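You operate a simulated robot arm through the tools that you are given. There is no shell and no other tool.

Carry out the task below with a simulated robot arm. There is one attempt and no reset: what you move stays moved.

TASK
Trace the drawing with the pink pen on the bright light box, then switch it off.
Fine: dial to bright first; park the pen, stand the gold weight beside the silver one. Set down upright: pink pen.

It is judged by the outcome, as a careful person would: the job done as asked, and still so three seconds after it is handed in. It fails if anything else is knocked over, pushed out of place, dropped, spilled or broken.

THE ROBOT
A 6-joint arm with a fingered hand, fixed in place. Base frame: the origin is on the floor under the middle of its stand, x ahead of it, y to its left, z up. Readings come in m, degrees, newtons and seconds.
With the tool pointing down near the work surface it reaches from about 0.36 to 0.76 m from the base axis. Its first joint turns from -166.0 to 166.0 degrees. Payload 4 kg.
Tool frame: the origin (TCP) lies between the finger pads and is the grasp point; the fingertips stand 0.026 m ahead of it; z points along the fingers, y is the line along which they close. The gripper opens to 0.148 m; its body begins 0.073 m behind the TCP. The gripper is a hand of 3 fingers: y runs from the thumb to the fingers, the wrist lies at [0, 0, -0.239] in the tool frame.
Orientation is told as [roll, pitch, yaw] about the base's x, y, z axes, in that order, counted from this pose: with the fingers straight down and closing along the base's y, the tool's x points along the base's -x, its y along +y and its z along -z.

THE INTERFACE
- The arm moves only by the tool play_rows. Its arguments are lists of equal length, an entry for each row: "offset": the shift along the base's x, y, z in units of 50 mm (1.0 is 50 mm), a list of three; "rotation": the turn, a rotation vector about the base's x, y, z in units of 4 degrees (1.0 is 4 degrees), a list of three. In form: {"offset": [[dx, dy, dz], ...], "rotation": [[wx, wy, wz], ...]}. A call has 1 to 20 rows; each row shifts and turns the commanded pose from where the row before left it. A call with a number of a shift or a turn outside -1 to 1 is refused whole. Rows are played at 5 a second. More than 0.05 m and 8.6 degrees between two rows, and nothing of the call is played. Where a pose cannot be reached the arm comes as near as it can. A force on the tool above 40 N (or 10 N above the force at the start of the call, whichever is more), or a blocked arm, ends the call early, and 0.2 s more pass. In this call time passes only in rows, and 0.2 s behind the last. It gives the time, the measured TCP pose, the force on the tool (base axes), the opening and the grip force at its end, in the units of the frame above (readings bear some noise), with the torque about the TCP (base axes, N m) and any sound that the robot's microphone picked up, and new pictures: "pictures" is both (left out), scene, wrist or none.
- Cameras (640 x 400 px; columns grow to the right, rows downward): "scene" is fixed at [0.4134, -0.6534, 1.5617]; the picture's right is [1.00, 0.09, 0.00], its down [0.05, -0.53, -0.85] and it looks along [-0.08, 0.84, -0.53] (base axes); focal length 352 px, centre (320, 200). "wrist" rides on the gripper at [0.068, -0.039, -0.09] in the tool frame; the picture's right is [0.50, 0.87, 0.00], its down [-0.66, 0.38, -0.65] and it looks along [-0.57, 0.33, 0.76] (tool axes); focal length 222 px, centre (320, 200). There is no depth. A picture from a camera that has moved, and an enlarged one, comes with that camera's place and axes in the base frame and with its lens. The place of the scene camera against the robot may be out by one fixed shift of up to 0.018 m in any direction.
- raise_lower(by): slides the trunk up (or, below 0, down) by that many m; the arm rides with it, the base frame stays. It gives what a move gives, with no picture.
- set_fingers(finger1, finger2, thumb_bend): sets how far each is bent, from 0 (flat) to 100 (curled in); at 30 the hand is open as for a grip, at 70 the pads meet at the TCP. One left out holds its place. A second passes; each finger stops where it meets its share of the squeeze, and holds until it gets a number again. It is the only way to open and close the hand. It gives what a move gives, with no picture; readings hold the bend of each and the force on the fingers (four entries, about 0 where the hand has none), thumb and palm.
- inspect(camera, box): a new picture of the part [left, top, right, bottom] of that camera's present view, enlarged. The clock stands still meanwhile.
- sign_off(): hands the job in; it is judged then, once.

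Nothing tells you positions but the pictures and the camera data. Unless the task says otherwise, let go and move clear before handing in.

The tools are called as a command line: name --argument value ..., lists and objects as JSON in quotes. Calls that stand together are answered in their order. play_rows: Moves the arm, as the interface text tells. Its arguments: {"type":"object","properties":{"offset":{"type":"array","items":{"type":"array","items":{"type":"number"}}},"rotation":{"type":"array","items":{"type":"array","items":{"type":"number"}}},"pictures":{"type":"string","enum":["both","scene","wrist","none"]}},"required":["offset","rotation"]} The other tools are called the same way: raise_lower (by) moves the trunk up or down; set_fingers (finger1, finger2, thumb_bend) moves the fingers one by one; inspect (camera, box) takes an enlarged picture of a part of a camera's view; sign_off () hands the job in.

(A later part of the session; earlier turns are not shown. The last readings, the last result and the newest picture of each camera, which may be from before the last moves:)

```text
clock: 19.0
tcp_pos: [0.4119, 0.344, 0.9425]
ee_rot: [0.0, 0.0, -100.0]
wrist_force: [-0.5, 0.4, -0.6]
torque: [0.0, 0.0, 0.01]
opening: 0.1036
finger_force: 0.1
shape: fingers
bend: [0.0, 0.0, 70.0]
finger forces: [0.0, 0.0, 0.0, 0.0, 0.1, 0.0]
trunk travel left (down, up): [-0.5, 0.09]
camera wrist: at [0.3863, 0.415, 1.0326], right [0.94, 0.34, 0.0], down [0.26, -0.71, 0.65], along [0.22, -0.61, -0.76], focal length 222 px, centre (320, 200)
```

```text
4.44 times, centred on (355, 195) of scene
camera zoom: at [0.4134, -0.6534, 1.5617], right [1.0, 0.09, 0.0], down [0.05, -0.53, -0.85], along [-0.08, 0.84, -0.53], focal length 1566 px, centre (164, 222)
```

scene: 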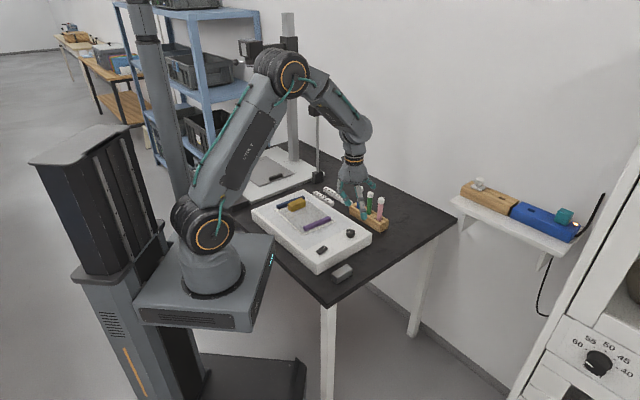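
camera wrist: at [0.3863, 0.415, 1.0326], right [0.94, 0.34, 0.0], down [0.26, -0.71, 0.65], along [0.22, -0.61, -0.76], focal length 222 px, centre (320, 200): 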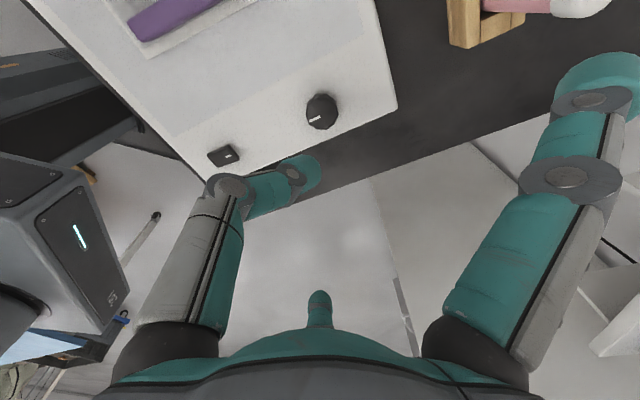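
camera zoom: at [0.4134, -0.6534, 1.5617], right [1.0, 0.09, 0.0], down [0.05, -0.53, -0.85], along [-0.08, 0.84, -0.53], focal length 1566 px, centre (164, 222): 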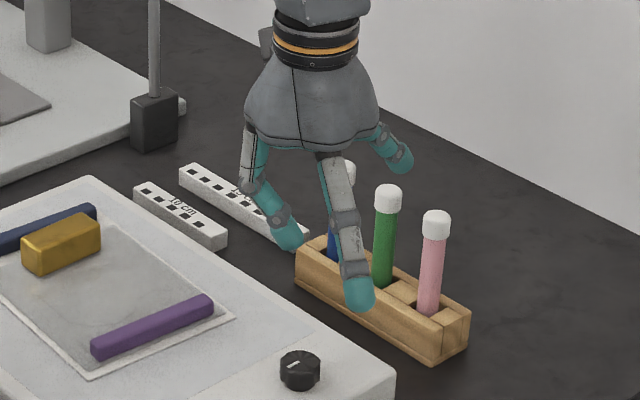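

The flat fingers hang as low as the curled thumb, so I'll instead curl the two fingers in and use the thumb nearly straight.

set_fingers --finger1 100 --finger2 100 --thumb_bend 40

inspect --camera "scene" --box '[310, 150, 400, 240]'

inspect --camera "wrist" --box '[0, 0, 640, 400]'

```text
clock: 20.0
tcp_pos: [0.4121, 0.3432, 0.9428]
ee_rot: [0.0, 0.0, -100.0]
wrist_force: [-0.5, -0.3, 0.1]
torque: [-0.01, 0.01, 0.0]
opening: 0.0453
finger_force: 0.0
shape: fingers
bend: [77.0, 77.0, 40.0]
finger forces: [0.0, 0.0, 0.0, 0.0, 0.0, 0.0]
trunk travel left (down, up): [-0.5, 0.09]
```

```text
4.44 times, centred on (355, 195) of scene
camera zoom: at [0.4134, -0.6534, 1.5617], right [1.0, 0.09, 0.0], down [0.05, -0.53, -0.85], along [-0.08, 0.84, -0.53], focal length 1566 px, centre (164, 222)
```

zoom: 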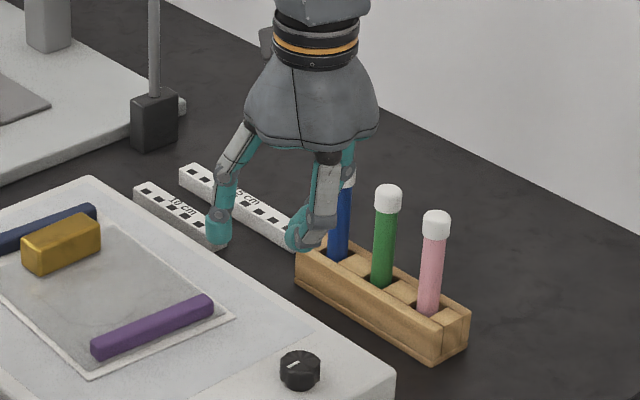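

```text
1.00 times, centred on (320, 200) of wrist (not enlarged: the box is as wide or as high as the picture)
camera zoom: at [0.3864, 0.415, 1.0325], right [0.94, 0.34, 0.0], down [0.26, -0.71, 0.65], along [0.22, -0.61, -0.76], focal length 222 px, centre (320, 200)
```

zoom: 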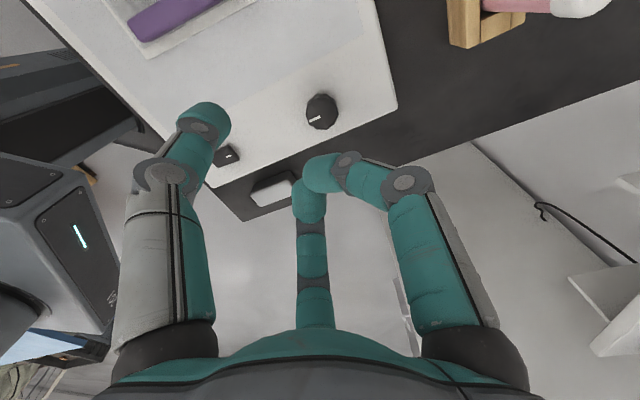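

The curled fingers stop against each other with tips at about thumb level, so I'll use all three closed as a compact pusher, with the thumb tip facing the rocker centre. I turn to yaw −45° and move above the raised (marked) end.

set_fingers --finger1 70 --finger2 70 --thumb_bend 70

play_rows --offset '[[-0.104, -0.114, -0.1], [-0.104, -0.114, -0.1], [-0.104, -0.114, -0.1], [-0.104, -0.114, -0.1], [-0.104, -0.114, -0.1], [-0.104, -0.114, -0.1], [-0.104, -0.114, -0.1], [-0.104, -0.114, -0.1], [-0.104, -0.114, -0.1], [-0.104, -0.114, -0.1], [-0.104, -0.114, -0.1], [-0.104, -0.114, -0.1], [-0.104, -0.114, -0.1], [-0.104, -0.114, -0.1]]' --rotation '[[0, 0, 0.982], [0, 0, 0.982], [0, 0, 0.982], [0, 0, 0.982], [0, 0, 0.982], [0, 0, 0.982], [0, 0, 0.982], [0, 0, 0.982], [0, 0, 0.982], [0, 0, 0.982], [0, 0, 0.982], [0, 0, 0.982], [0, 0, 0.982], [0, 0, 0.982]]' --pictures "both"

inspect --camera "wrist" --box '[220, 80, 420, 240]'

inspect --camera "scene" --box '[295, 200, 385, 270]'

```text
clock: 21.0
tcp_pos: [0.4126, 0.3431, 0.9424]
ee_rot: [0.0, 0.0, -99.9]
wrist_force: [0.0, 0.2, -0.1]
torque: [0.03, 0.02, 0.03]
opening: 0.0
finger_force: 0.1
shape: fingers
bend: [70.0, 70.0, 70.0]
finger forces: [0.1, 0.1, 0.0, 0.0, 0.1, 0.0]
trunk travel left (down, up): [-0.5, 0.09]
```

```text
clock: 24.0
tcp_pos: [0.3396, 0.2628, 0.8725]
ee_rot: [0.0, 0.0, -45.0]
wrist_force: [0.0, -0.5, 0.0]
torque: [-0.01, -0.03, 0.02]
opening: 0.0003
finger_force: 0.1
shape: fingers
bend: [70.0, 70.0, 70.0]
finger forces: [0.0, 0.1, 0.0, 0.0, 0.0, 0.0]
trunk travel left (down, up): [-0.5, 0.09]
camera wrist: at [0.2648, 0.2818, 0.9627], right [0.26, 0.97, 0.0], down [0.73, -0.2, 0.65], along [0.63, -0.17, -0.76], focal length 222 px, centre (320, 200)
```

scene: 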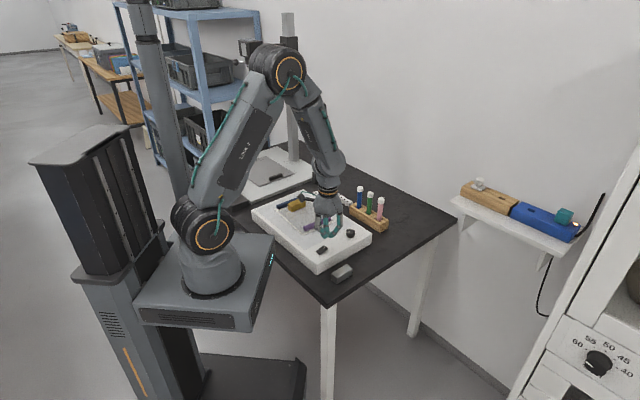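
wrist: 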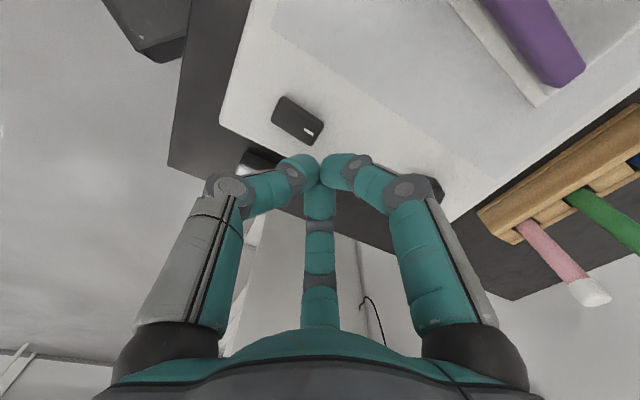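

```text
2.50 times, centred on (320, 160) of wrist
camera zoom: at [0.2648, 0.2818, 0.9627], right [0.26, 0.97, 0.0], down [0.73, -0.2, 0.65], along [0.63, -0.17, -0.76], focal length 555 px, centre (320, 300)
```

zoom: 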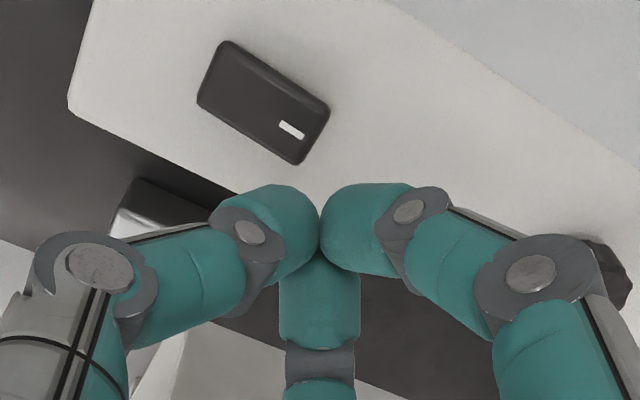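

```text
5.71 times, centred on (340, 235) of scene
camera zoom: at [0.4134, -0.6534, 1.5617], right [1.0, 0.09, 0.0], down [0.05, -0.53, -0.85], along [-0.08, 0.84, -0.53], focal length 2014 px, centre (206, 0)
```

zoom: 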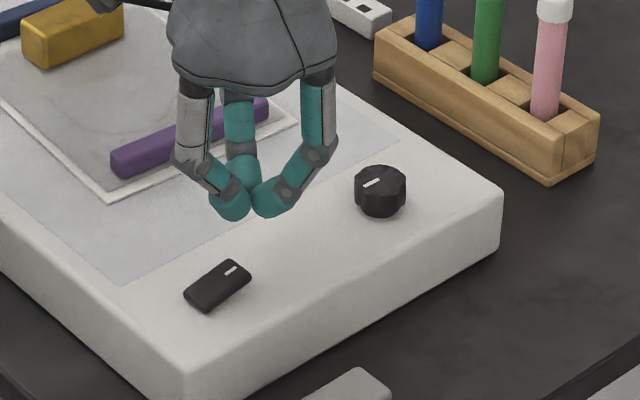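

The rocker's geometry is confirmed (marked end ≈(0.334, 0.261), axis ≈50°). I descend over the marked end and then press in small steps.

play_rows --offset '[[-0.04, 0.04, -0.3], [0, 0, -0.3], [0, 0, -0.2]]' --rotation '[[0, 0, 0], [0, 0, 0], [0, 0, 0]]' --pictures "wrist"

inspect --camera "scene" --box '[295, 210, 365, 260]'

inspect --camera "wrist" --box '[220, 80, 420, 240]'

```text
clock: 24.8
tcp_pos: [0.3387, 0.2644, 0.832]
ee_rot: [0.0, 0.0, -45.0]
wrist_force: [0.2, 0.7, -0.3]
torque: [-0.04, -0.01, 0.0]
opening: 0.0001
finger_force: 0.0
shape: fingers
bend: [70.0, 70.0, 70.0]
finger forces: [0.0, 0.0, 0.0, 0.0, 0.1, 0.0]
trunk travel left (down, up): [-0.5, 0.09]
camera wrist: at [0.2631, 0.284, 0.9225], right [0.26, 0.97, 0.0], down [0.73, -0.2, 0.65], along [0.63, -0.17, -0.76], focal length 222 px, centre (320, 200)
```

wrist: 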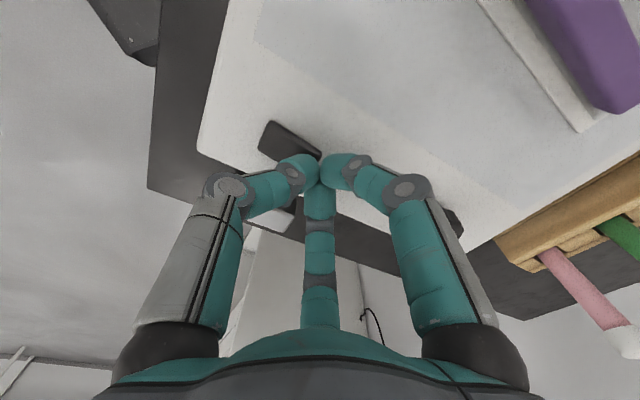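

```text
8.00 times, centred on (330, 235) of scene
camera zoom: at [0.4134, -0.6534, 1.5617], right [1.0, 0.09, 0.0], down [0.05, -0.53, -0.85], along [-0.08, 0.84, -0.53], focal length 2819 px, centre (240, -80)
```

zoom: 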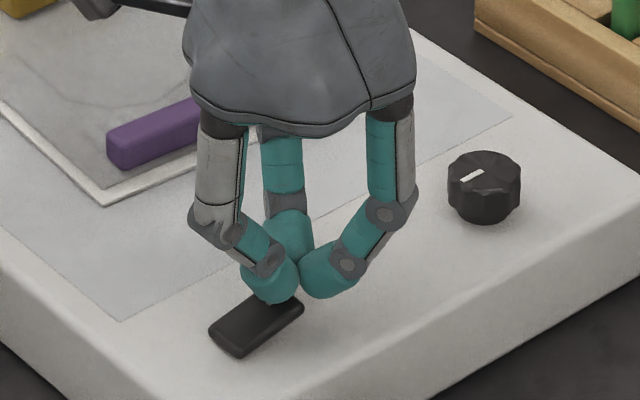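

```text
2.50 times, centred on (320, 160) of wrist
camera zoom: at [0.2631, 0.284, 0.9225], right [0.26, 0.97, 0.0], down [0.73, -0.2, 0.65], along [0.63, -0.17, -0.76], focal length 555 px, centre (320, 300)
```

zoom: 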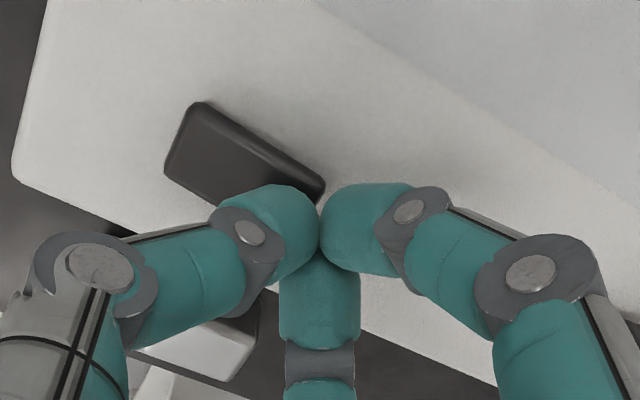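

Thumb tip is just over the marked end. Pressing down in small steps.

play_rows --offset '[[0, 0, -0.08], [0, 0, -0.08], [0, 0, -0.08]]' --rotation '[[0, 0, 0], [0, 0, 0], [0, 0, 0]]' --pictures "scene"

inspect --camera "scene" --box '[270, 190, 370, 260]'

```text
clock: 25.6
tcp_pos: [0.3376, 0.264, 0.8226]
ee_rot: [0.2, 0.0, -45.1]
wrist_force: [-2.2, -2.0, 25.7]
torque: [-0.14, 0.13, -0.02]
opening: 0.0002
finger_force: 13.9
shape: fingers
bend: [69.0, 69.0, 72.0]
finger forces: [0.0, 0.0, 0.0, 0.0, 27.7, 0.1]
trunk travel left (down, up): [-0.5, 0.09]
heard: click
```

scene: 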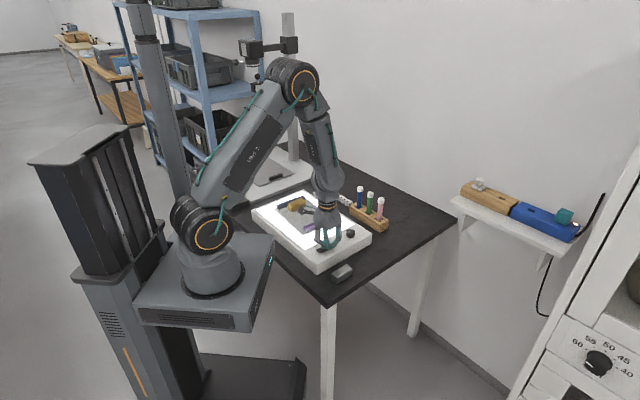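

```text
5.71 times, centred on (320, 225) of scene
camera zoom: at [0.4134, -0.6534, 1.5617], right [1.0, 0.09, 0.0], down [0.05, -0.53, -0.85], along [-0.08, 0.84, -0.53], focal length 2014 px, centre (320, 57)
```

zoom: 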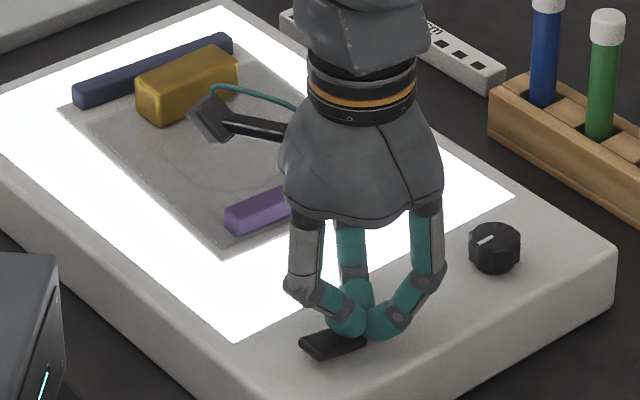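

A click, and the panel lit bright white — the box is on and the dial is at bright. I lift off and inspect the drawing.

play_rows --offset '[[0, 0, 0.4], [0, 0, 0.8], [0, 0, 1], [-0.6, 0.4, 0.6], [-0.9, 0.5, 0], [-0.9, 0.5, 0], [-0.9, 0.5, 0]]' --rotation '[[0, 0, 0], [0, 0, 0], [0, 0, 0], [0, 0, 0], [0, 0, 0], [0, 0, 0], [0, 0, 0]]' --pictures "both"

inspect --camera "scene" --box '[245, 190, 375, 270]'

inspect --camera "scene" --box '[272, 192, 352, 242]'

```text
refused: row 5 steps farther than a row can; nothing moved
```

```text
4.92 times, centred on (310, 230) of scene
camera zoom: at [0.4134, -0.6534, 1.5617], right [1.0, 0.09, 0.0], down [0.05, -0.53, -0.85], along [-0.08, 0.84, -0.53], focal length 1735 px, centre (369, 52)
```

zoom: 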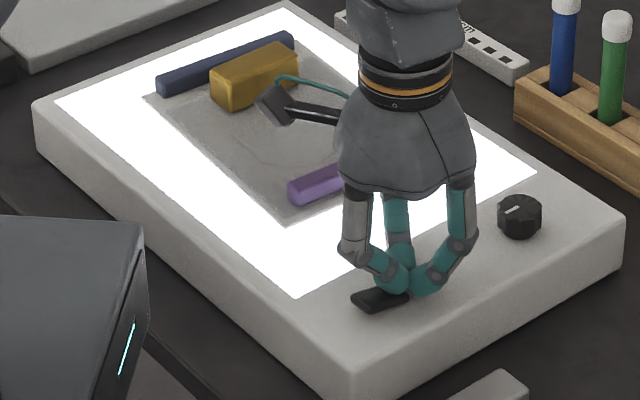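

```text
8.00 times, centred on (312, 217) of scene
camera zoom: at [0.4134, -0.6534, 1.5617], right [1.0, 0.09, 0.0], down [0.05, -0.53, -0.85], along [-0.08, 0.84, -0.53], focal length 2819 px, centre (384, 64)
```

zoom: 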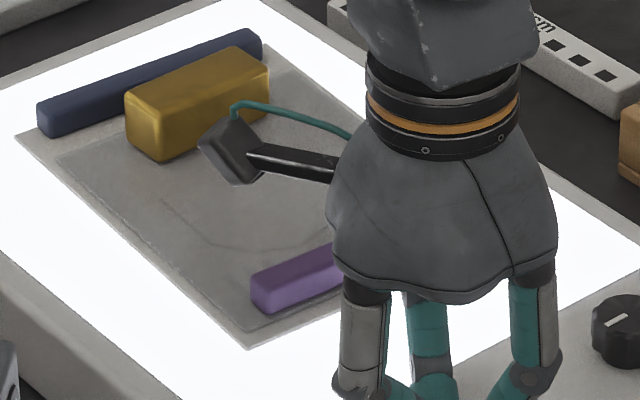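

The move was refused for one over-long row; nothing moved. Repeating with shorter steps and opening the hand for a clear view.

play_rows --offset '[[0, 0, 0.3], [0, 0, 0.7], [0, 0, 0.8], [-0.6, 0.62, 0], [-0.6, 0.62, 0], [-0.6, 0.62, 0], [-0.6, 0.62, 0], [-0.6, 0.62, 0]]' --rotation '[[0, 0, 0], [0, 0, 0], [0, 0, 0], [0, 0, 0], [0, 0, 0], [0, 0, 0], [0, 0, 0], [0, 0, 0]]' --pictures "none"

set_fingers --finger1 30 --finger2 30 --thumb_bend 30

inspect --camera "wrist" --box '[0, 0, 640, 400]'

inspect --camera "wrist" --box '[180, 40, 460, 240]'

inspect --camera "scene" --box '[272, 192, 352, 242]'

```text
clock: 27.4
tcp_pos: [0.1878, 0.4197, 0.9102]
ee_rot: [0.0, 0.0, -45.0]
wrist_force: [0.3, 0.3, -0.1]
torque: [0.01, -0.03, 0.0]
opening: 0.0
finger_force: 0.1
shape: fingers
bend: [69.0, 69.0, 70.0]
finger forces: [0.0, 0.0, 0.0, 0.1, 0.0, 0.0]
trunk travel left (down, up): [-0.5, 0.09]
```

```text
clock: 28.4
tcp_pos: [0.1889, 0.4193, 0.9111]
ee_rot: [0.0, 0.0, -44.9]
wrist_force: [-0.5, 0.2, 0.1]
torque: [0.01, -0.01, 0.0]
opening: 0.1266
finger_force: 0.1
shape: fingers
bend: [30.0, 30.0, 30.0]
finger forces: [0.0, 0.0, 0.0, 0.0, 0.1, 0.0]
trunk travel left (down, up): [-0.5, 0.09]
```

```text
1.00 times, centred on (320, 200) of wrist (not enlarged: the box is as wide or as high as the picture)
camera zoom: at [0.1134, 0.4392, 1.0011], right [0.26, 0.97, 0.0], down [0.73, -0.2, 0.65], along [0.63, -0.17, -0.76], focal length 222 px, centre (320, 200)
```

zoom: 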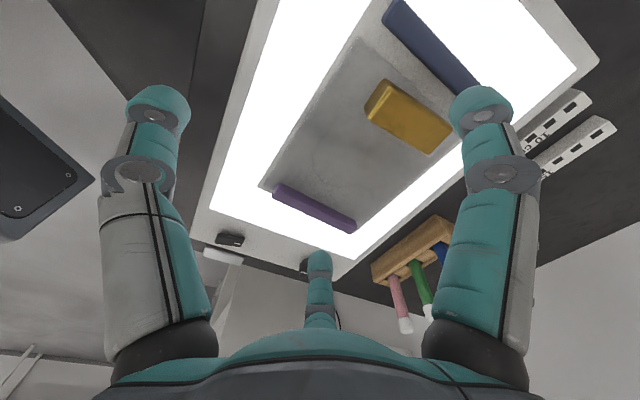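

```text
2.00 times, centred on (320, 140) of wrist
camera zoom: at [0.1134, 0.4392, 1.0011], right [0.26, 0.97, 0.0], down [0.73, -0.2, 0.65], along [0.63, -0.17, -0.76], focal length 444 px, centre (320, 320)
```

zoom: 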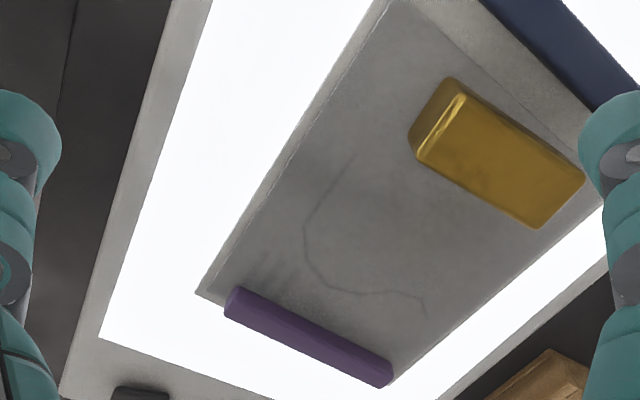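

```text
8.00 times, centred on (312, 217) of scene
camera zoom: at [0.4134, -0.6534, 1.5617], right [1.0, 0.09, 0.0], down [0.05, -0.53, -0.85], along [-0.08, 0.84, -0.53], focal length 2819 px, centre (384, 64)
```

zoom: 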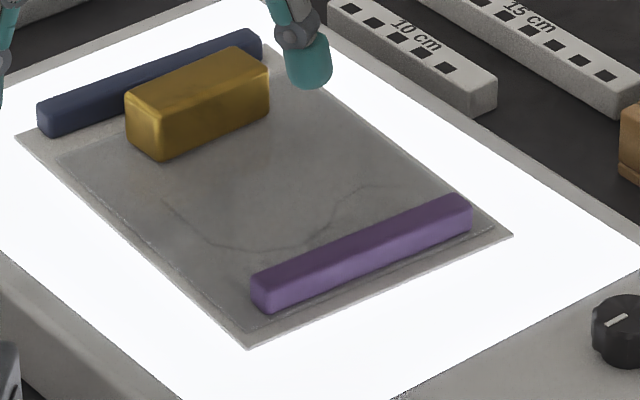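

The curve is now visible on the sheet. I zoom in with the wrist camera for fine detail.

inspect --camera "wrist" --box '[290, 90, 400, 160]'

inspect --camera "wrist" --box '[290, 150, 400, 220]'

inspect --camera "scene" --box '[286, 208, 326, 230]'

inspect --camera "wrist" --box '[260, 80, 420, 210]'

```text
5.71 times, centred on (345, 125) of wrist
camera zoom: at [0.1134, 0.4392, 1.0011], right [0.26, 0.97, 0.0], down [0.73, -0.2, 0.65], along [0.63, -0.17, -0.76], focal length 1269 px, centre (177, 629)
```

zoom: 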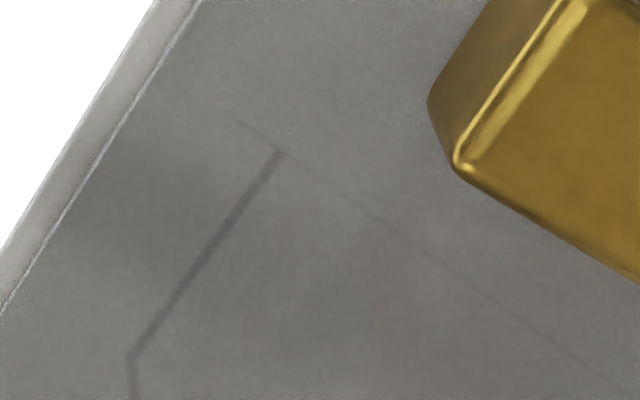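

```text
5.71 times, centred on (345, 185) of wrist
camera zoom: at [0.1134, 0.4392, 1.0011], right [0.26, 0.97, 0.0], down [0.73, -0.2, 0.65], along [0.63, -0.17, -0.76], focal length 1269 px, centre (177, 286)
```

zoom: 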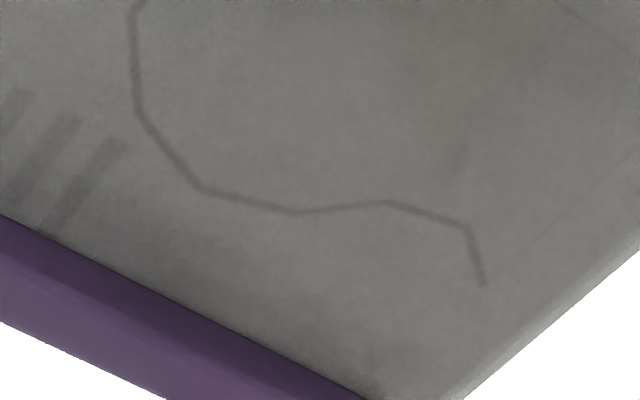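

```text
16.00 times, centred on (306, 219) of scene
camera zoom: at [0.4134, -0.6534, 1.5617], right [1.0, 0.09, 0.0], down [0.05, -0.53, -0.85], along [-0.08, 0.84, -0.53], focal length 5638 px, centre (544, -104)
```

zoom: 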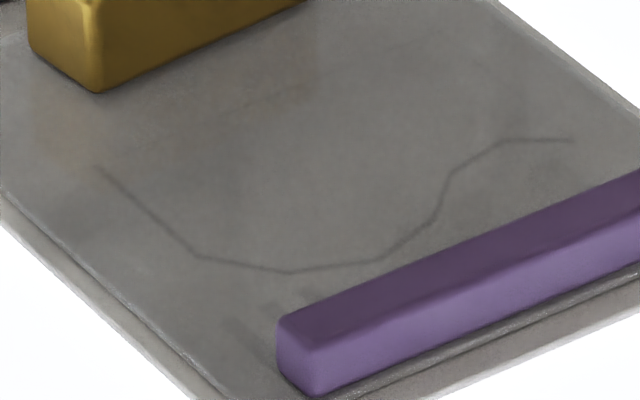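

```text
3.08 times, centred on (340, 145) of wrist
camera zoom: at [0.1134, 0.4392, 1.0011], right [0.26, 0.97, 0.0], down [0.73, -0.2, 0.65], along [0.63, -0.17, -0.76], focal length 684 px, centre (258, 369)
```

zoom: 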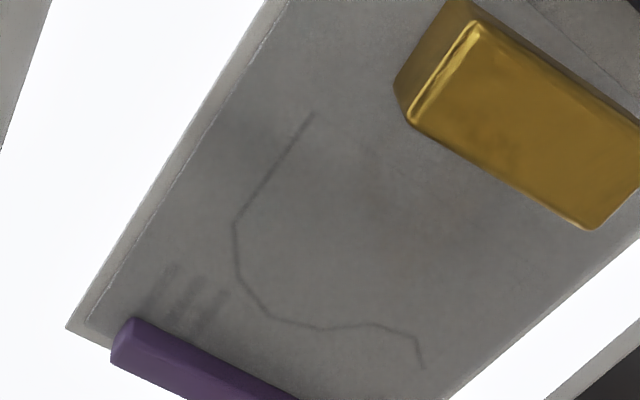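

The main line is a polyline with about 8 vertices; there also seem to be fainter thin lines running from both its ends. I zoom in on those.

inspect --camera "scene" --box '[288, 206, 312, 220]'

inspect --camera "scene" --box '[306, 205, 330, 219]'

inspect --camera "wrist" --box '[360, 130, 420, 200]'

inspect --camera "wrist" --box '[320, 95, 380, 135]'

```text
16.00 times, centred on (300, 213) of scene
camera zoom: at [0.4134, -0.6534, 1.5617], right [1.0, 0.09, 0.0], down [0.05, -0.53, -0.85], along [-0.08, 0.84, -0.53], focal length 5638 px, centre (640, -8)
```

zoom: 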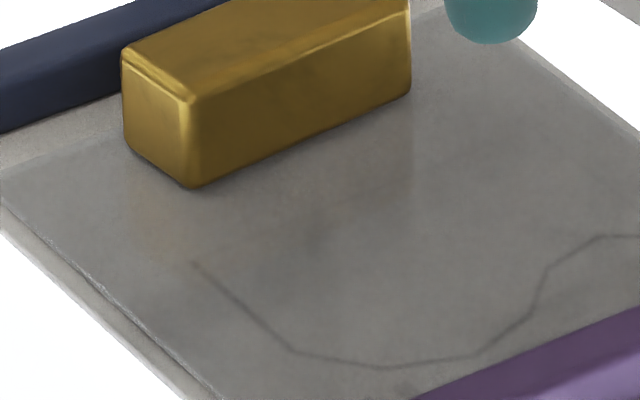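

```text
16.00 times, centred on (318, 212) of scene
camera zoom: at [0.4134, -0.6534, 1.5617], right [1.0, 0.09, 0.0], down [0.05, -0.53, -0.85], along [-0.08, 0.84, -0.53], focal length 5638 px, centre (352, 8)
```

zoom: 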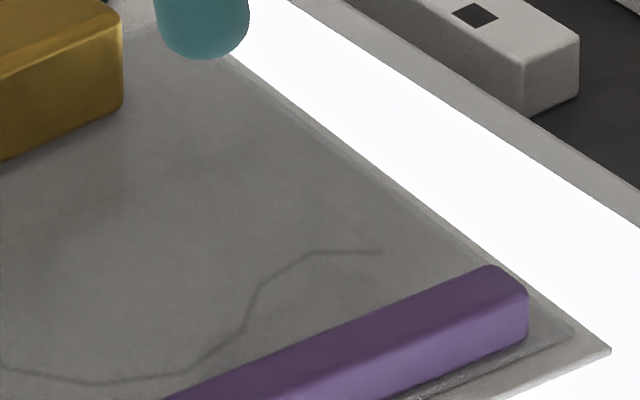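

```text
5.71 times, centred on (390, 165) of wrist
camera zoom: at [0.1134, 0.4392, 1.0011], right [0.26, 0.97, 0.0], down [0.73, -0.2, 0.65], along [0.63, -0.17, -0.76], focal length 1269 px, centre (-80, 400)
```

zoom: 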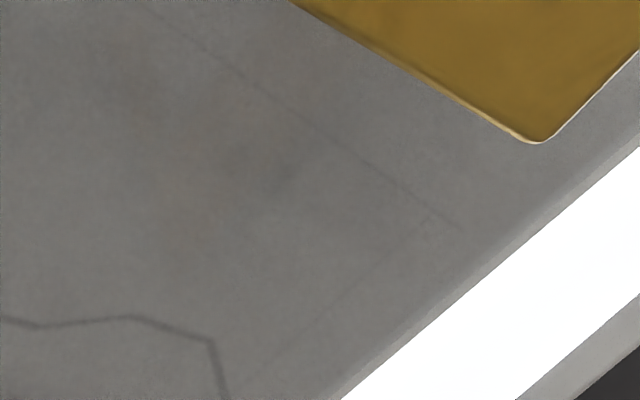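

```text
10.00 times, centred on (350, 115) of wrist
camera zoom: at [0.1134, 0.4392, 1.0011], right [0.26, 0.97, 0.0], down [0.73, -0.2, 0.65], along [0.63, -0.17, -0.76], focal length 2221 px, centre (20, 1050)
```

zoom: 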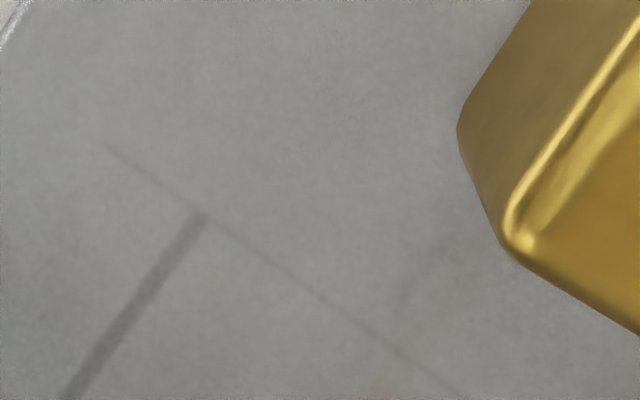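

Both cameras agree there are very thin lines leaving P0 and P7. I zoom much further in to judge whether they're drawing or paper creases.

inspect --camera "wrist" --box '[318, 98, 348, 118]'

inspect --camera "wrist" --box '[395, 150, 425, 170]'

inspect --camera "wrist" --box '[355, 180, 395, 215]'

inspect --camera "scene" --box '[310, 207, 330, 219]'

```text
16.00 times, centred on (333, 108) of wrist
camera zoom: at [0.1134, 0.4392, 1.0011], right [0.26, 0.97, 0.0], down [0.73, -0.2, 0.65], along [0.63, -0.17, -0.76], focal length 3554 px, centre (112, 1672)
```

zoom: 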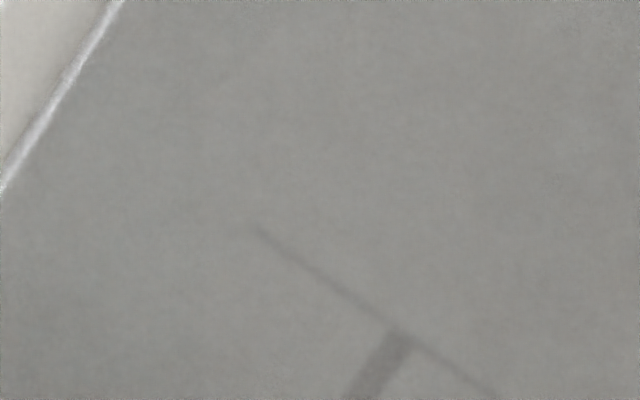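

```text
16.00 times, centred on (410, 160) of wrist
camera zoom: at [0.1134, 0.4392, 1.0011], right [0.26, 0.97, 0.0], down [0.73, -0.2, 0.65], along [0.63, -0.17, -0.76], focal length 3554 px, centre (-1120, 840)
```

zoom: 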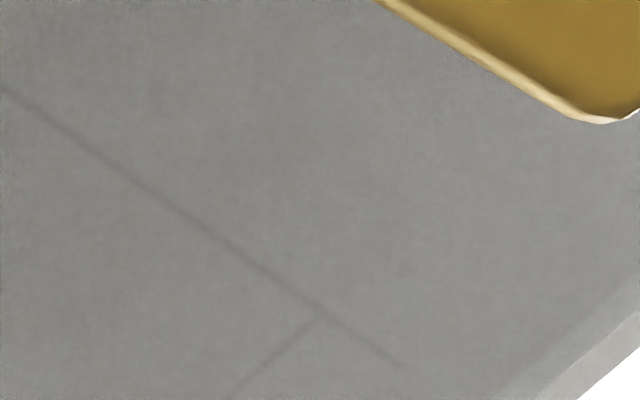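

```text
11.43 times, centred on (375, 198) of wrist
camera zoom: at [0.1134, 0.4392, 1.0011], right [0.26, 0.97, 0.0], down [0.73, -0.2, 0.65], along [0.63, -0.17, -0.76], focal length 2538 px, centre (-309, 229)
```

zoom: 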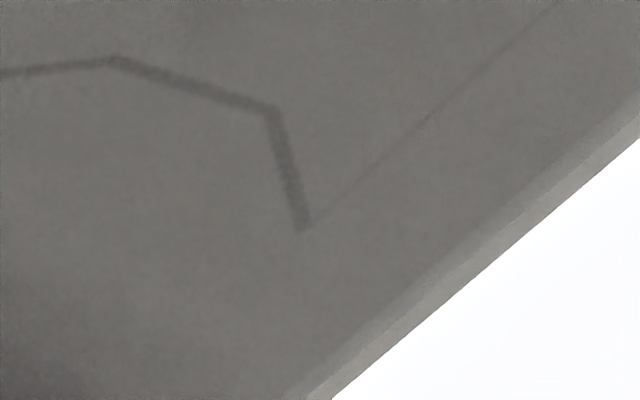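

```text
16.00 times, centred on (320, 213) of scene
camera zoom: at [0.4134, -0.6534, 1.5617], right [1.0, 0.09, 0.0], down [0.05, -0.53, -0.85], along [-0.08, 0.84, -0.53], focal length 5638 px, centre (320, -8)
```

zoom: 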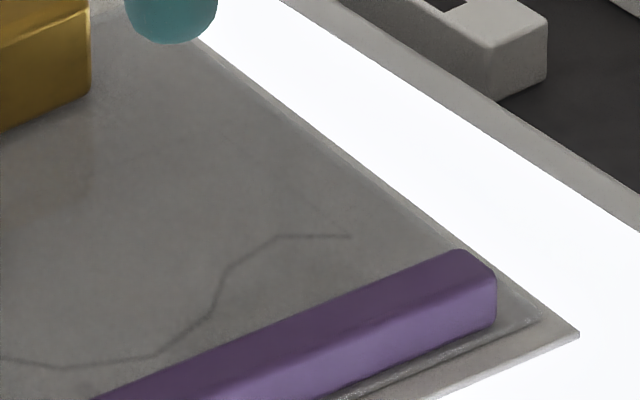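

The thin lines look like construction lines (a datum overshooting both ends and a closing ordinate) with a title smudge; the drawing proper is the heavy polyline from P0 ≈(0.193, 0.436) to P7 ≈(0.307, 0.457). Now I go to hover above the pink pen, fingers straddling the neighbours.

play_rows --offset '[[0, 0, 0.5], [0.83, 0.12, 0.04], [0.83, 0.12, 0.04], [0.83, 0.12, 0.04], [0.83, 0.12, 0.04], [0.83, 0.12, 0.04], [0.83, 0.12, 0.04], [0.83, 0.12, 0.04], [0.83, 0.12, 0.04]]' --rotation '[[0, 0, 0], [0, 0, -0.94], [0, 0, -0.94], [0, 0, -0.94], [0, 0, -0.94], [0, 0, -0.94], [0, 0, -0.94], [0, 0, -0.94], [0, 0, -0.94]]' --pictures "both"

inspect --camera "wrist" --box '[200, 40, 440, 220]'

inspect --camera "scene" --box '[335, 150, 405, 240]'

```text
clock: 30.4
tcp_pos: [0.5206, 0.4678, 0.9522]
ee_rot: [-0.1, -0.1, -75.1]
wrist_force: [-0.3, -0.5, -0.5]
torque: [0.01, 0.02, 0.02]
opening: 0.1268
finger_force: 0.0
shape: fingers
bend: [30.0, 30.0, 30.0]
finger forces: [0.0, 0.1, 0.0, 0.0, 0.0, 0.1]
trunk travel left (down, up): [-0.5, 0.09]
camera wrist: at [0.4661, 0.522, 1.041], right [0.71, 0.71, 0.0], down [0.53, -0.54, 0.65], along [0.46, -0.46, -0.76], focal length 222 px, centre (320, 200)
```

scene: 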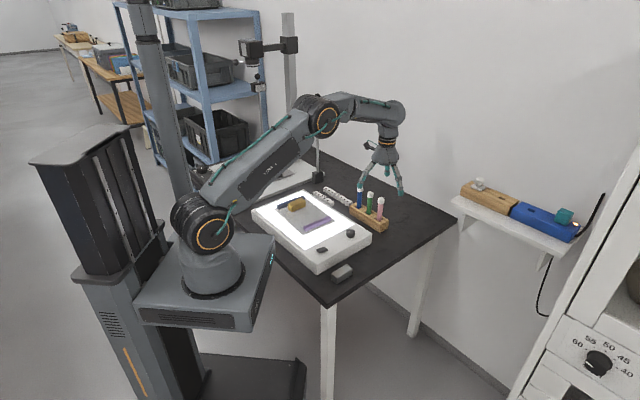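
wrist: 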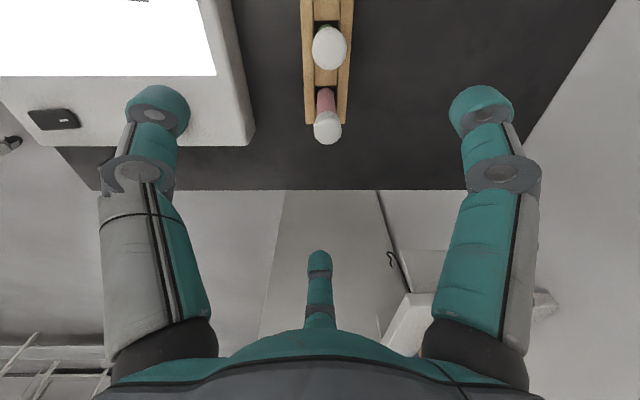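

```text
2.22 times, centred on (320, 130) of wrist
camera zoom: at [0.4661, 0.522, 1.041], right [0.71, 0.71, 0.0], down [0.53, -0.54, 0.65], along [0.46, -0.46, -0.76], focal length 494 px, centre (320, 356)
```

zoom: 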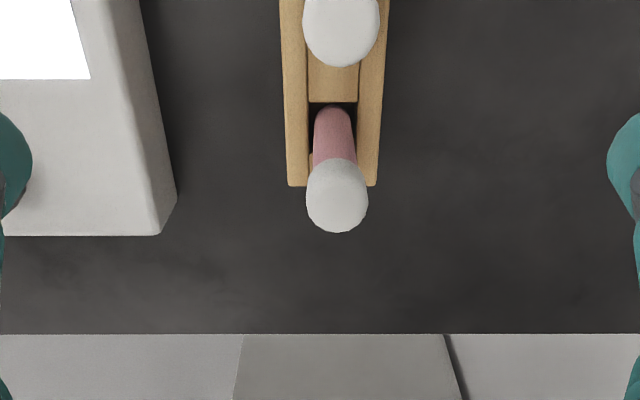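

```text
4.44 times, centred on (370, 195) of scene
camera zoom: at [0.4134, -0.6534, 1.5617], right [1.0, 0.09, 0.0], down [0.05, -0.53, -0.85], along [-0.08, 0.84, -0.53], focal length 1566 px, centre (98, 222)
```

zoom: 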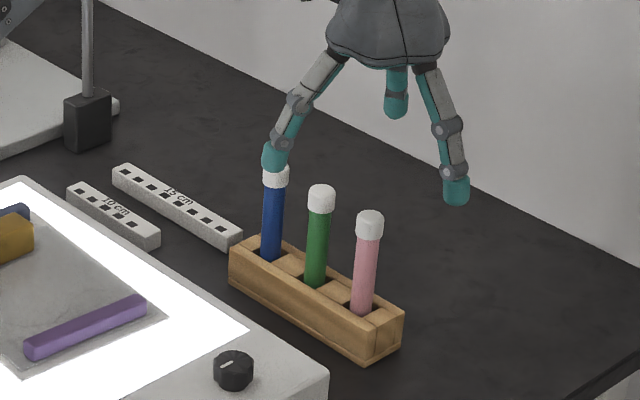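

Pink pen axis refined to ≈(0.525, 0.4725), vertical, top z≈0.863. I descend around it with the fingers straddling.

play_rows --offset '[[0.08, 0.094, -0.4], [0, 0, -0.5], [0, 0, -0.6], [0, 0, -0.5], [0, 0, -0.5]]' --rotation '[[0, 0, 0], [0, 0, 0], [0, 0, 0], [0, 0, 0], [0, 0, 0]]' --pictures "both"

inspect --camera "wrist" --box '[200, 40, 440, 240]'

inspect --camera "scene" --box '[335, 150, 405, 240]'

```text
clock: 31.6
tcp_pos: [0.524, 0.4721, 0.8246]
ee_rot: [0.0, -0.1, -75.2]
wrist_force: [-0.2, -0.1, 0.5]
torque: [0.0, 0.0, 0.01]
opening: 0.1264
finger_force: 0.0
shape: fingers
bend: [30.0, 30.0, 30.0]
finger forces: [0.1, 0.1, 0.0, 0.0, 0.0, 0.0]
trunk travel left (down, up): [-0.5, 0.09]
camera wrist: at [0.469, 0.5264, 0.9156], right [0.71, 0.71, 0.0], down [0.53, -0.54, 0.65], along [0.46, -0.46, -0.76], focal length 222 px, centre (320, 200)
```

scene: 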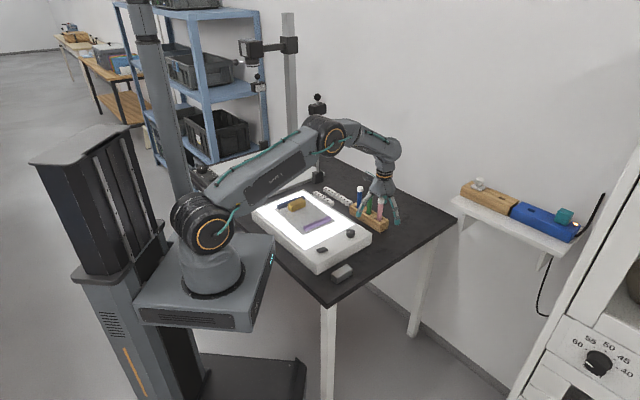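
wrist: 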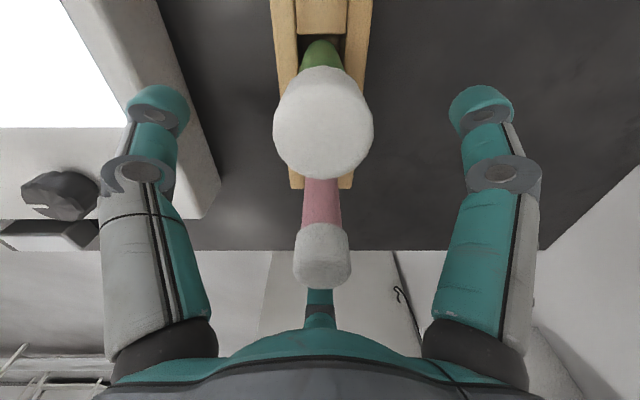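

```text
2.00 times, centred on (320, 140) of wrist
camera zoom: at [0.469, 0.5264, 0.9156], right [0.71, 0.71, 0.0], down [0.53, -0.54, 0.65], along [0.46, -0.46, -0.76], focal length 444 px, centre (320, 320)
```

zoom: 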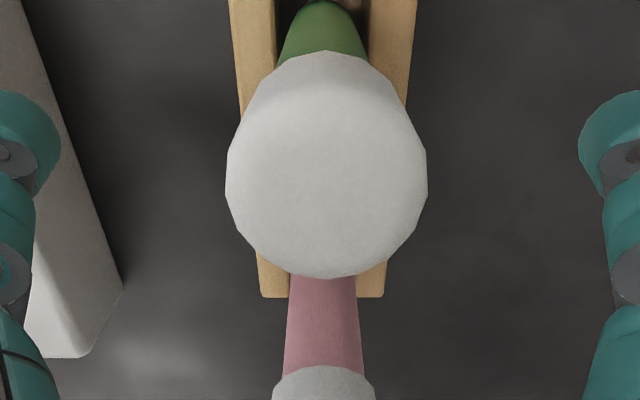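

```text
4.44 times, centred on (370, 195) of scene
camera zoom: at [0.4134, -0.6534, 1.5617], right [1.0, 0.09, 0.0], down [0.05, -0.53, -0.85], along [-0.08, 0.84, -0.53], focal length 1566 px, centre (98, 222)
```

zoom: 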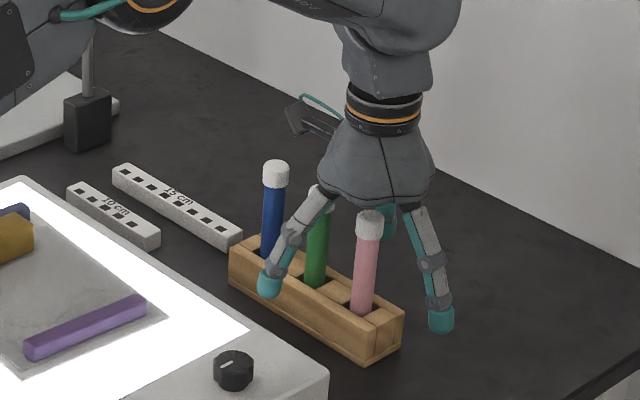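

The pen is centred between the fingers. Closing on it.

set_fingers --finger1 70 --finger2 70 --thumb_bend 70

inspect --camera "wrist" --box '[200, 80, 440, 280]'

inspect --camera "scene" --box '[335, 170, 405, 240]'

```text
clock: 32.6
tcp_pos: [0.5234, 0.472, 0.8263]
ee_rot: [0.0, -0.1, -75.0]
wrist_force: [-0.3, 0.0, -0.7]
torque: [0.02, -0.01, -0.01]
opening: 0.0113
finger_force: 6.3
shape: fingers
bend: [65.0, 66.0, 67.0]
finger forces: [4.0, 3.6, 0.0, 0.0, 4.5, 0.0]
trunk travel left (down, up): [-0.5, 0.09]
```

```text
2.00 times, centred on (320, 180) of wrist
camera zoom: at [0.469, 0.5264, 0.916], right [0.71, 0.71, 0.0], down [0.53, -0.54, 0.65], along [0.46, -0.46, -0.76], focal length 444 px, centre (320, 240)
```

zoom: 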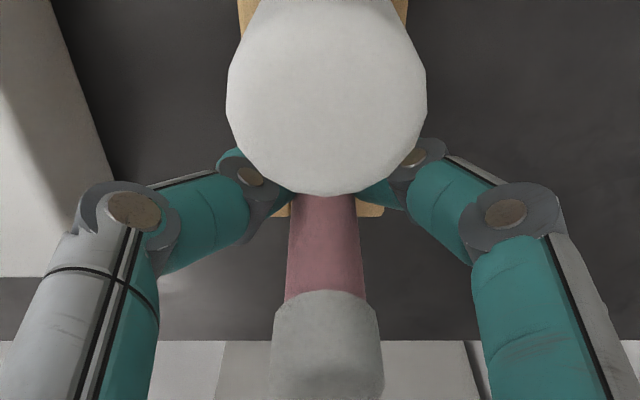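

```text
5.71 times, centred on (370, 205) of scene
camera zoom: at [0.4134, -0.6534, 1.5617], right [1.0, 0.09, 0.0], down [0.05, -0.53, -0.85], along [-0.08, 0.84, -0.53], focal length 2014 px, centre (34, 171)
```

zoom: 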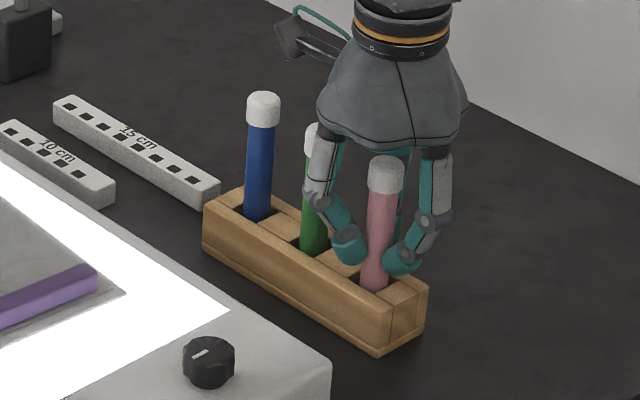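

Firm tripod grip (~4 N per finger). Lifting the pen straight up.

play_rows --offset '[[0, 0, 0.3], [0, 0, 0.5], [0, 0, 0.6], [0, 0, 0.8], [0, 0, 0.8]]' --rotation '[[0, 0, 0], [0, 0, 0], [0, 0, 0], [0, 0, 0], [0, 0, 0]]' --pictures "both"

inspect --camera "scene" --box '[335, 140, 405, 240]'

inspect --camera "wrist" --box '[240, 60, 400, 240]'

```text
clock: 33.8
tcp_pos: [0.5251, 0.4707, 0.9754]
ee_rot: [0.0, -0.1, -75.1]
wrist_force: [0.0, -0.4, -0.4]
torque: [0.01, -0.01, -0.03]
opening: 0.0113
finger_force: 5.9
shape: fingers
bend: [65.0, 66.0, 67.0]
finger forces: [4.2, 3.7, 0.0, 0.1, 4.4, 0.0]
trunk travel left (down, up): [-0.5, 0.09]
camera wrist: at [0.4695, 0.5262, 1.0664], right [0.71, 0.71, 0.0], down [0.53, -0.54, 0.65], along [0.46, -0.46, -0.76], focal length 222 px, centre (320, 200)
```

scene: 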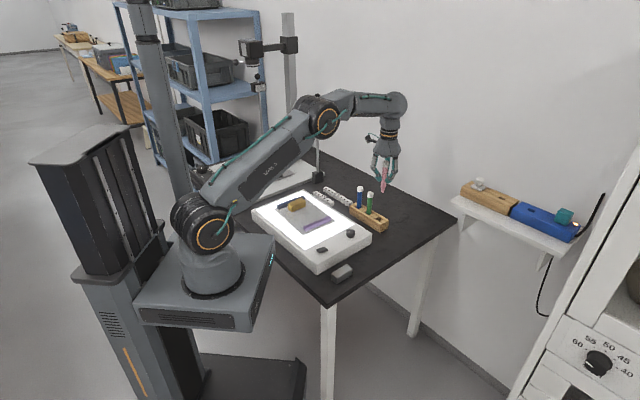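
wrist: 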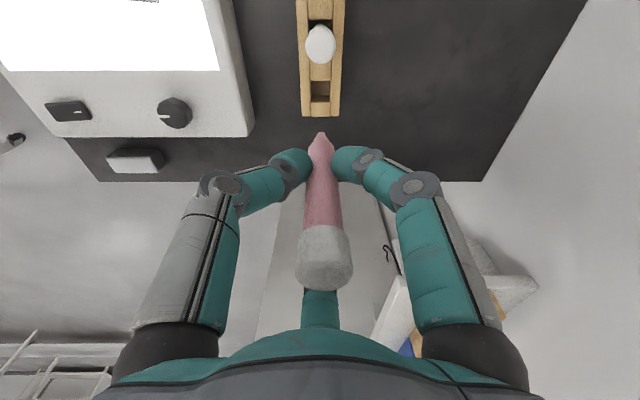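

```text
4.00 times, centred on (370, 190) of scene
camera zoom: at [0.4134, -0.6534, 1.5617], right [1.0, 0.09, 0.0], down [0.05, -0.53, -0.85], along [-0.08, 0.84, -0.53], focal length 1410 px, centre (120, 240)
```

zoom: 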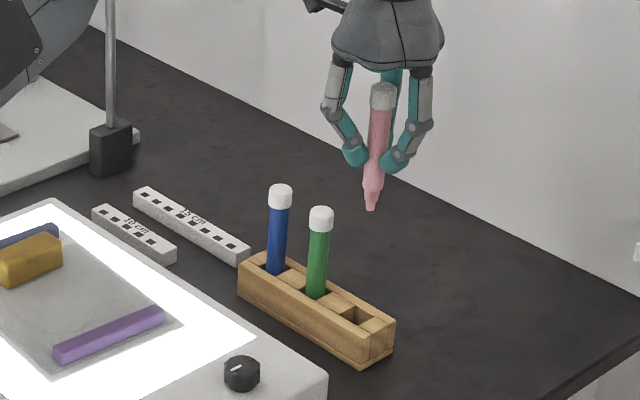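

```text
2.22 times, centred on (320, 150) of wrist
camera zoom: at [0.4695, 0.5262, 1.0664], right [0.71, 0.71, 0.0], down [0.53, -0.54, 0.65], along [0.46, -0.46, -0.76], focal length 494 px, centre (320, 311)
```

zoom: 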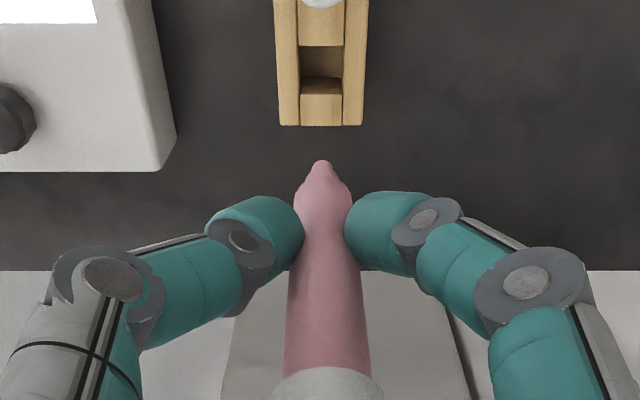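

The pen is out, nib down, roughly 8–9 cm below the TCP. I carry it high over to the start of the line (P0) and hover to measure the nib against the drawing.

play_rows --offset '[[-0.83, -0.087, 0], [-0.83, -0.087, 0], [-0.83, -0.087, 0], [-0.83, -0.087, 0], [-0.83, -0.087, 0], [-0.83, -0.087, 0], [-0.83, -0.087, 0], [-0.83, -0.087, 0], [0, 0, -0.5], [0, 0, -0.5], [0, 0, -0.5]]' --rotation '[[0, 0, 0], [0, 0, 0], [0, 0, 0], [0, 0, 0], [0, 0, 0], [0, 0, 0], [0, 0, 0], [0, 0, 0], [0, 0, 0], [0, 0, 0], [0, 0, 0]]' --pictures "both"

inspect --camera "wrist" --box '[260, 60, 380, 180]'

inspect --camera "scene" --box '[280, 195, 330, 230]'

```text
clock: 36.2
tcp_pos: [0.1921, 0.4386, 0.9034]
ee_rot: [0.1, 0.0, -75.1]
wrist_force: [-0.2, 0.7, -0.5]
torque: [0.0, -0.02, -0.01]
opening: 0.0113
finger_force: 5.8
shape: fingers
bend: [65.0, 66.0, 67.0]
finger forces: [4.1, 3.6, 0.1, 0.0, 4.1, 0.1]
trunk travel left (down, up): [-0.5, 0.09]
camera wrist: at [0.1374, 0.4922, 0.9921], right [0.71, 0.71, 0.0], down [0.53, -0.54, 0.65], along [0.46, -0.46, -0.76], focal length 222 px, centre (320, 200)
```

scene: 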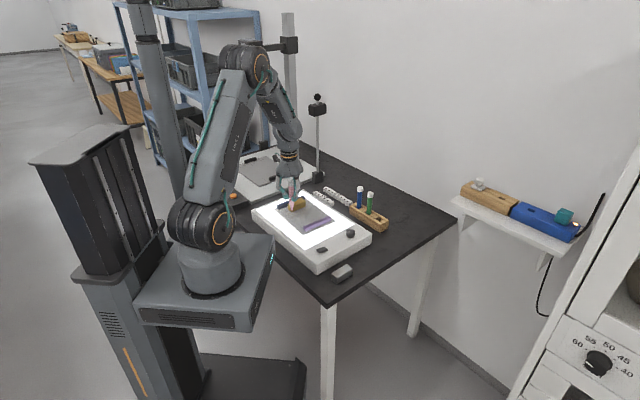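
wrist: 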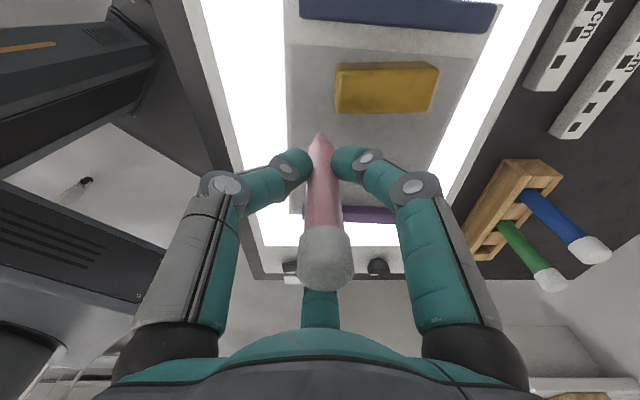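

```text
3.33 times, centred on (320, 120) of wrist
camera zoom: at [0.1374, 0.4922, 0.9921], right [0.71, 0.71, 0.0], down [0.53, -0.54, 0.65], along [0.46, -0.46, -0.76], focal length 740 px, centre (320, 467)
```

zoom: 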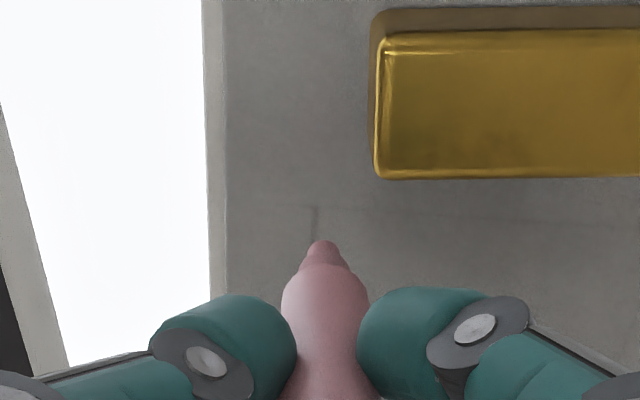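

```text
11.43 times, centred on (305, 212) of scene
camera zoom: at [0.4134, -0.6534, 1.5617], right [1.0, 0.09, 0.0], down [0.05, -0.53, -0.85], along [-0.08, 0.84, -0.53], focal length 4027 px, centre (491, 57)
```

zoom: 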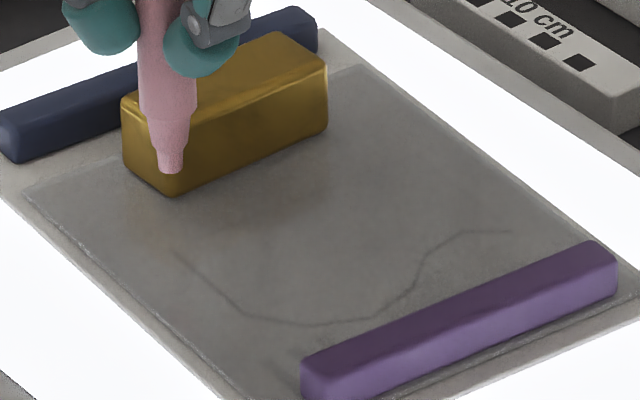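

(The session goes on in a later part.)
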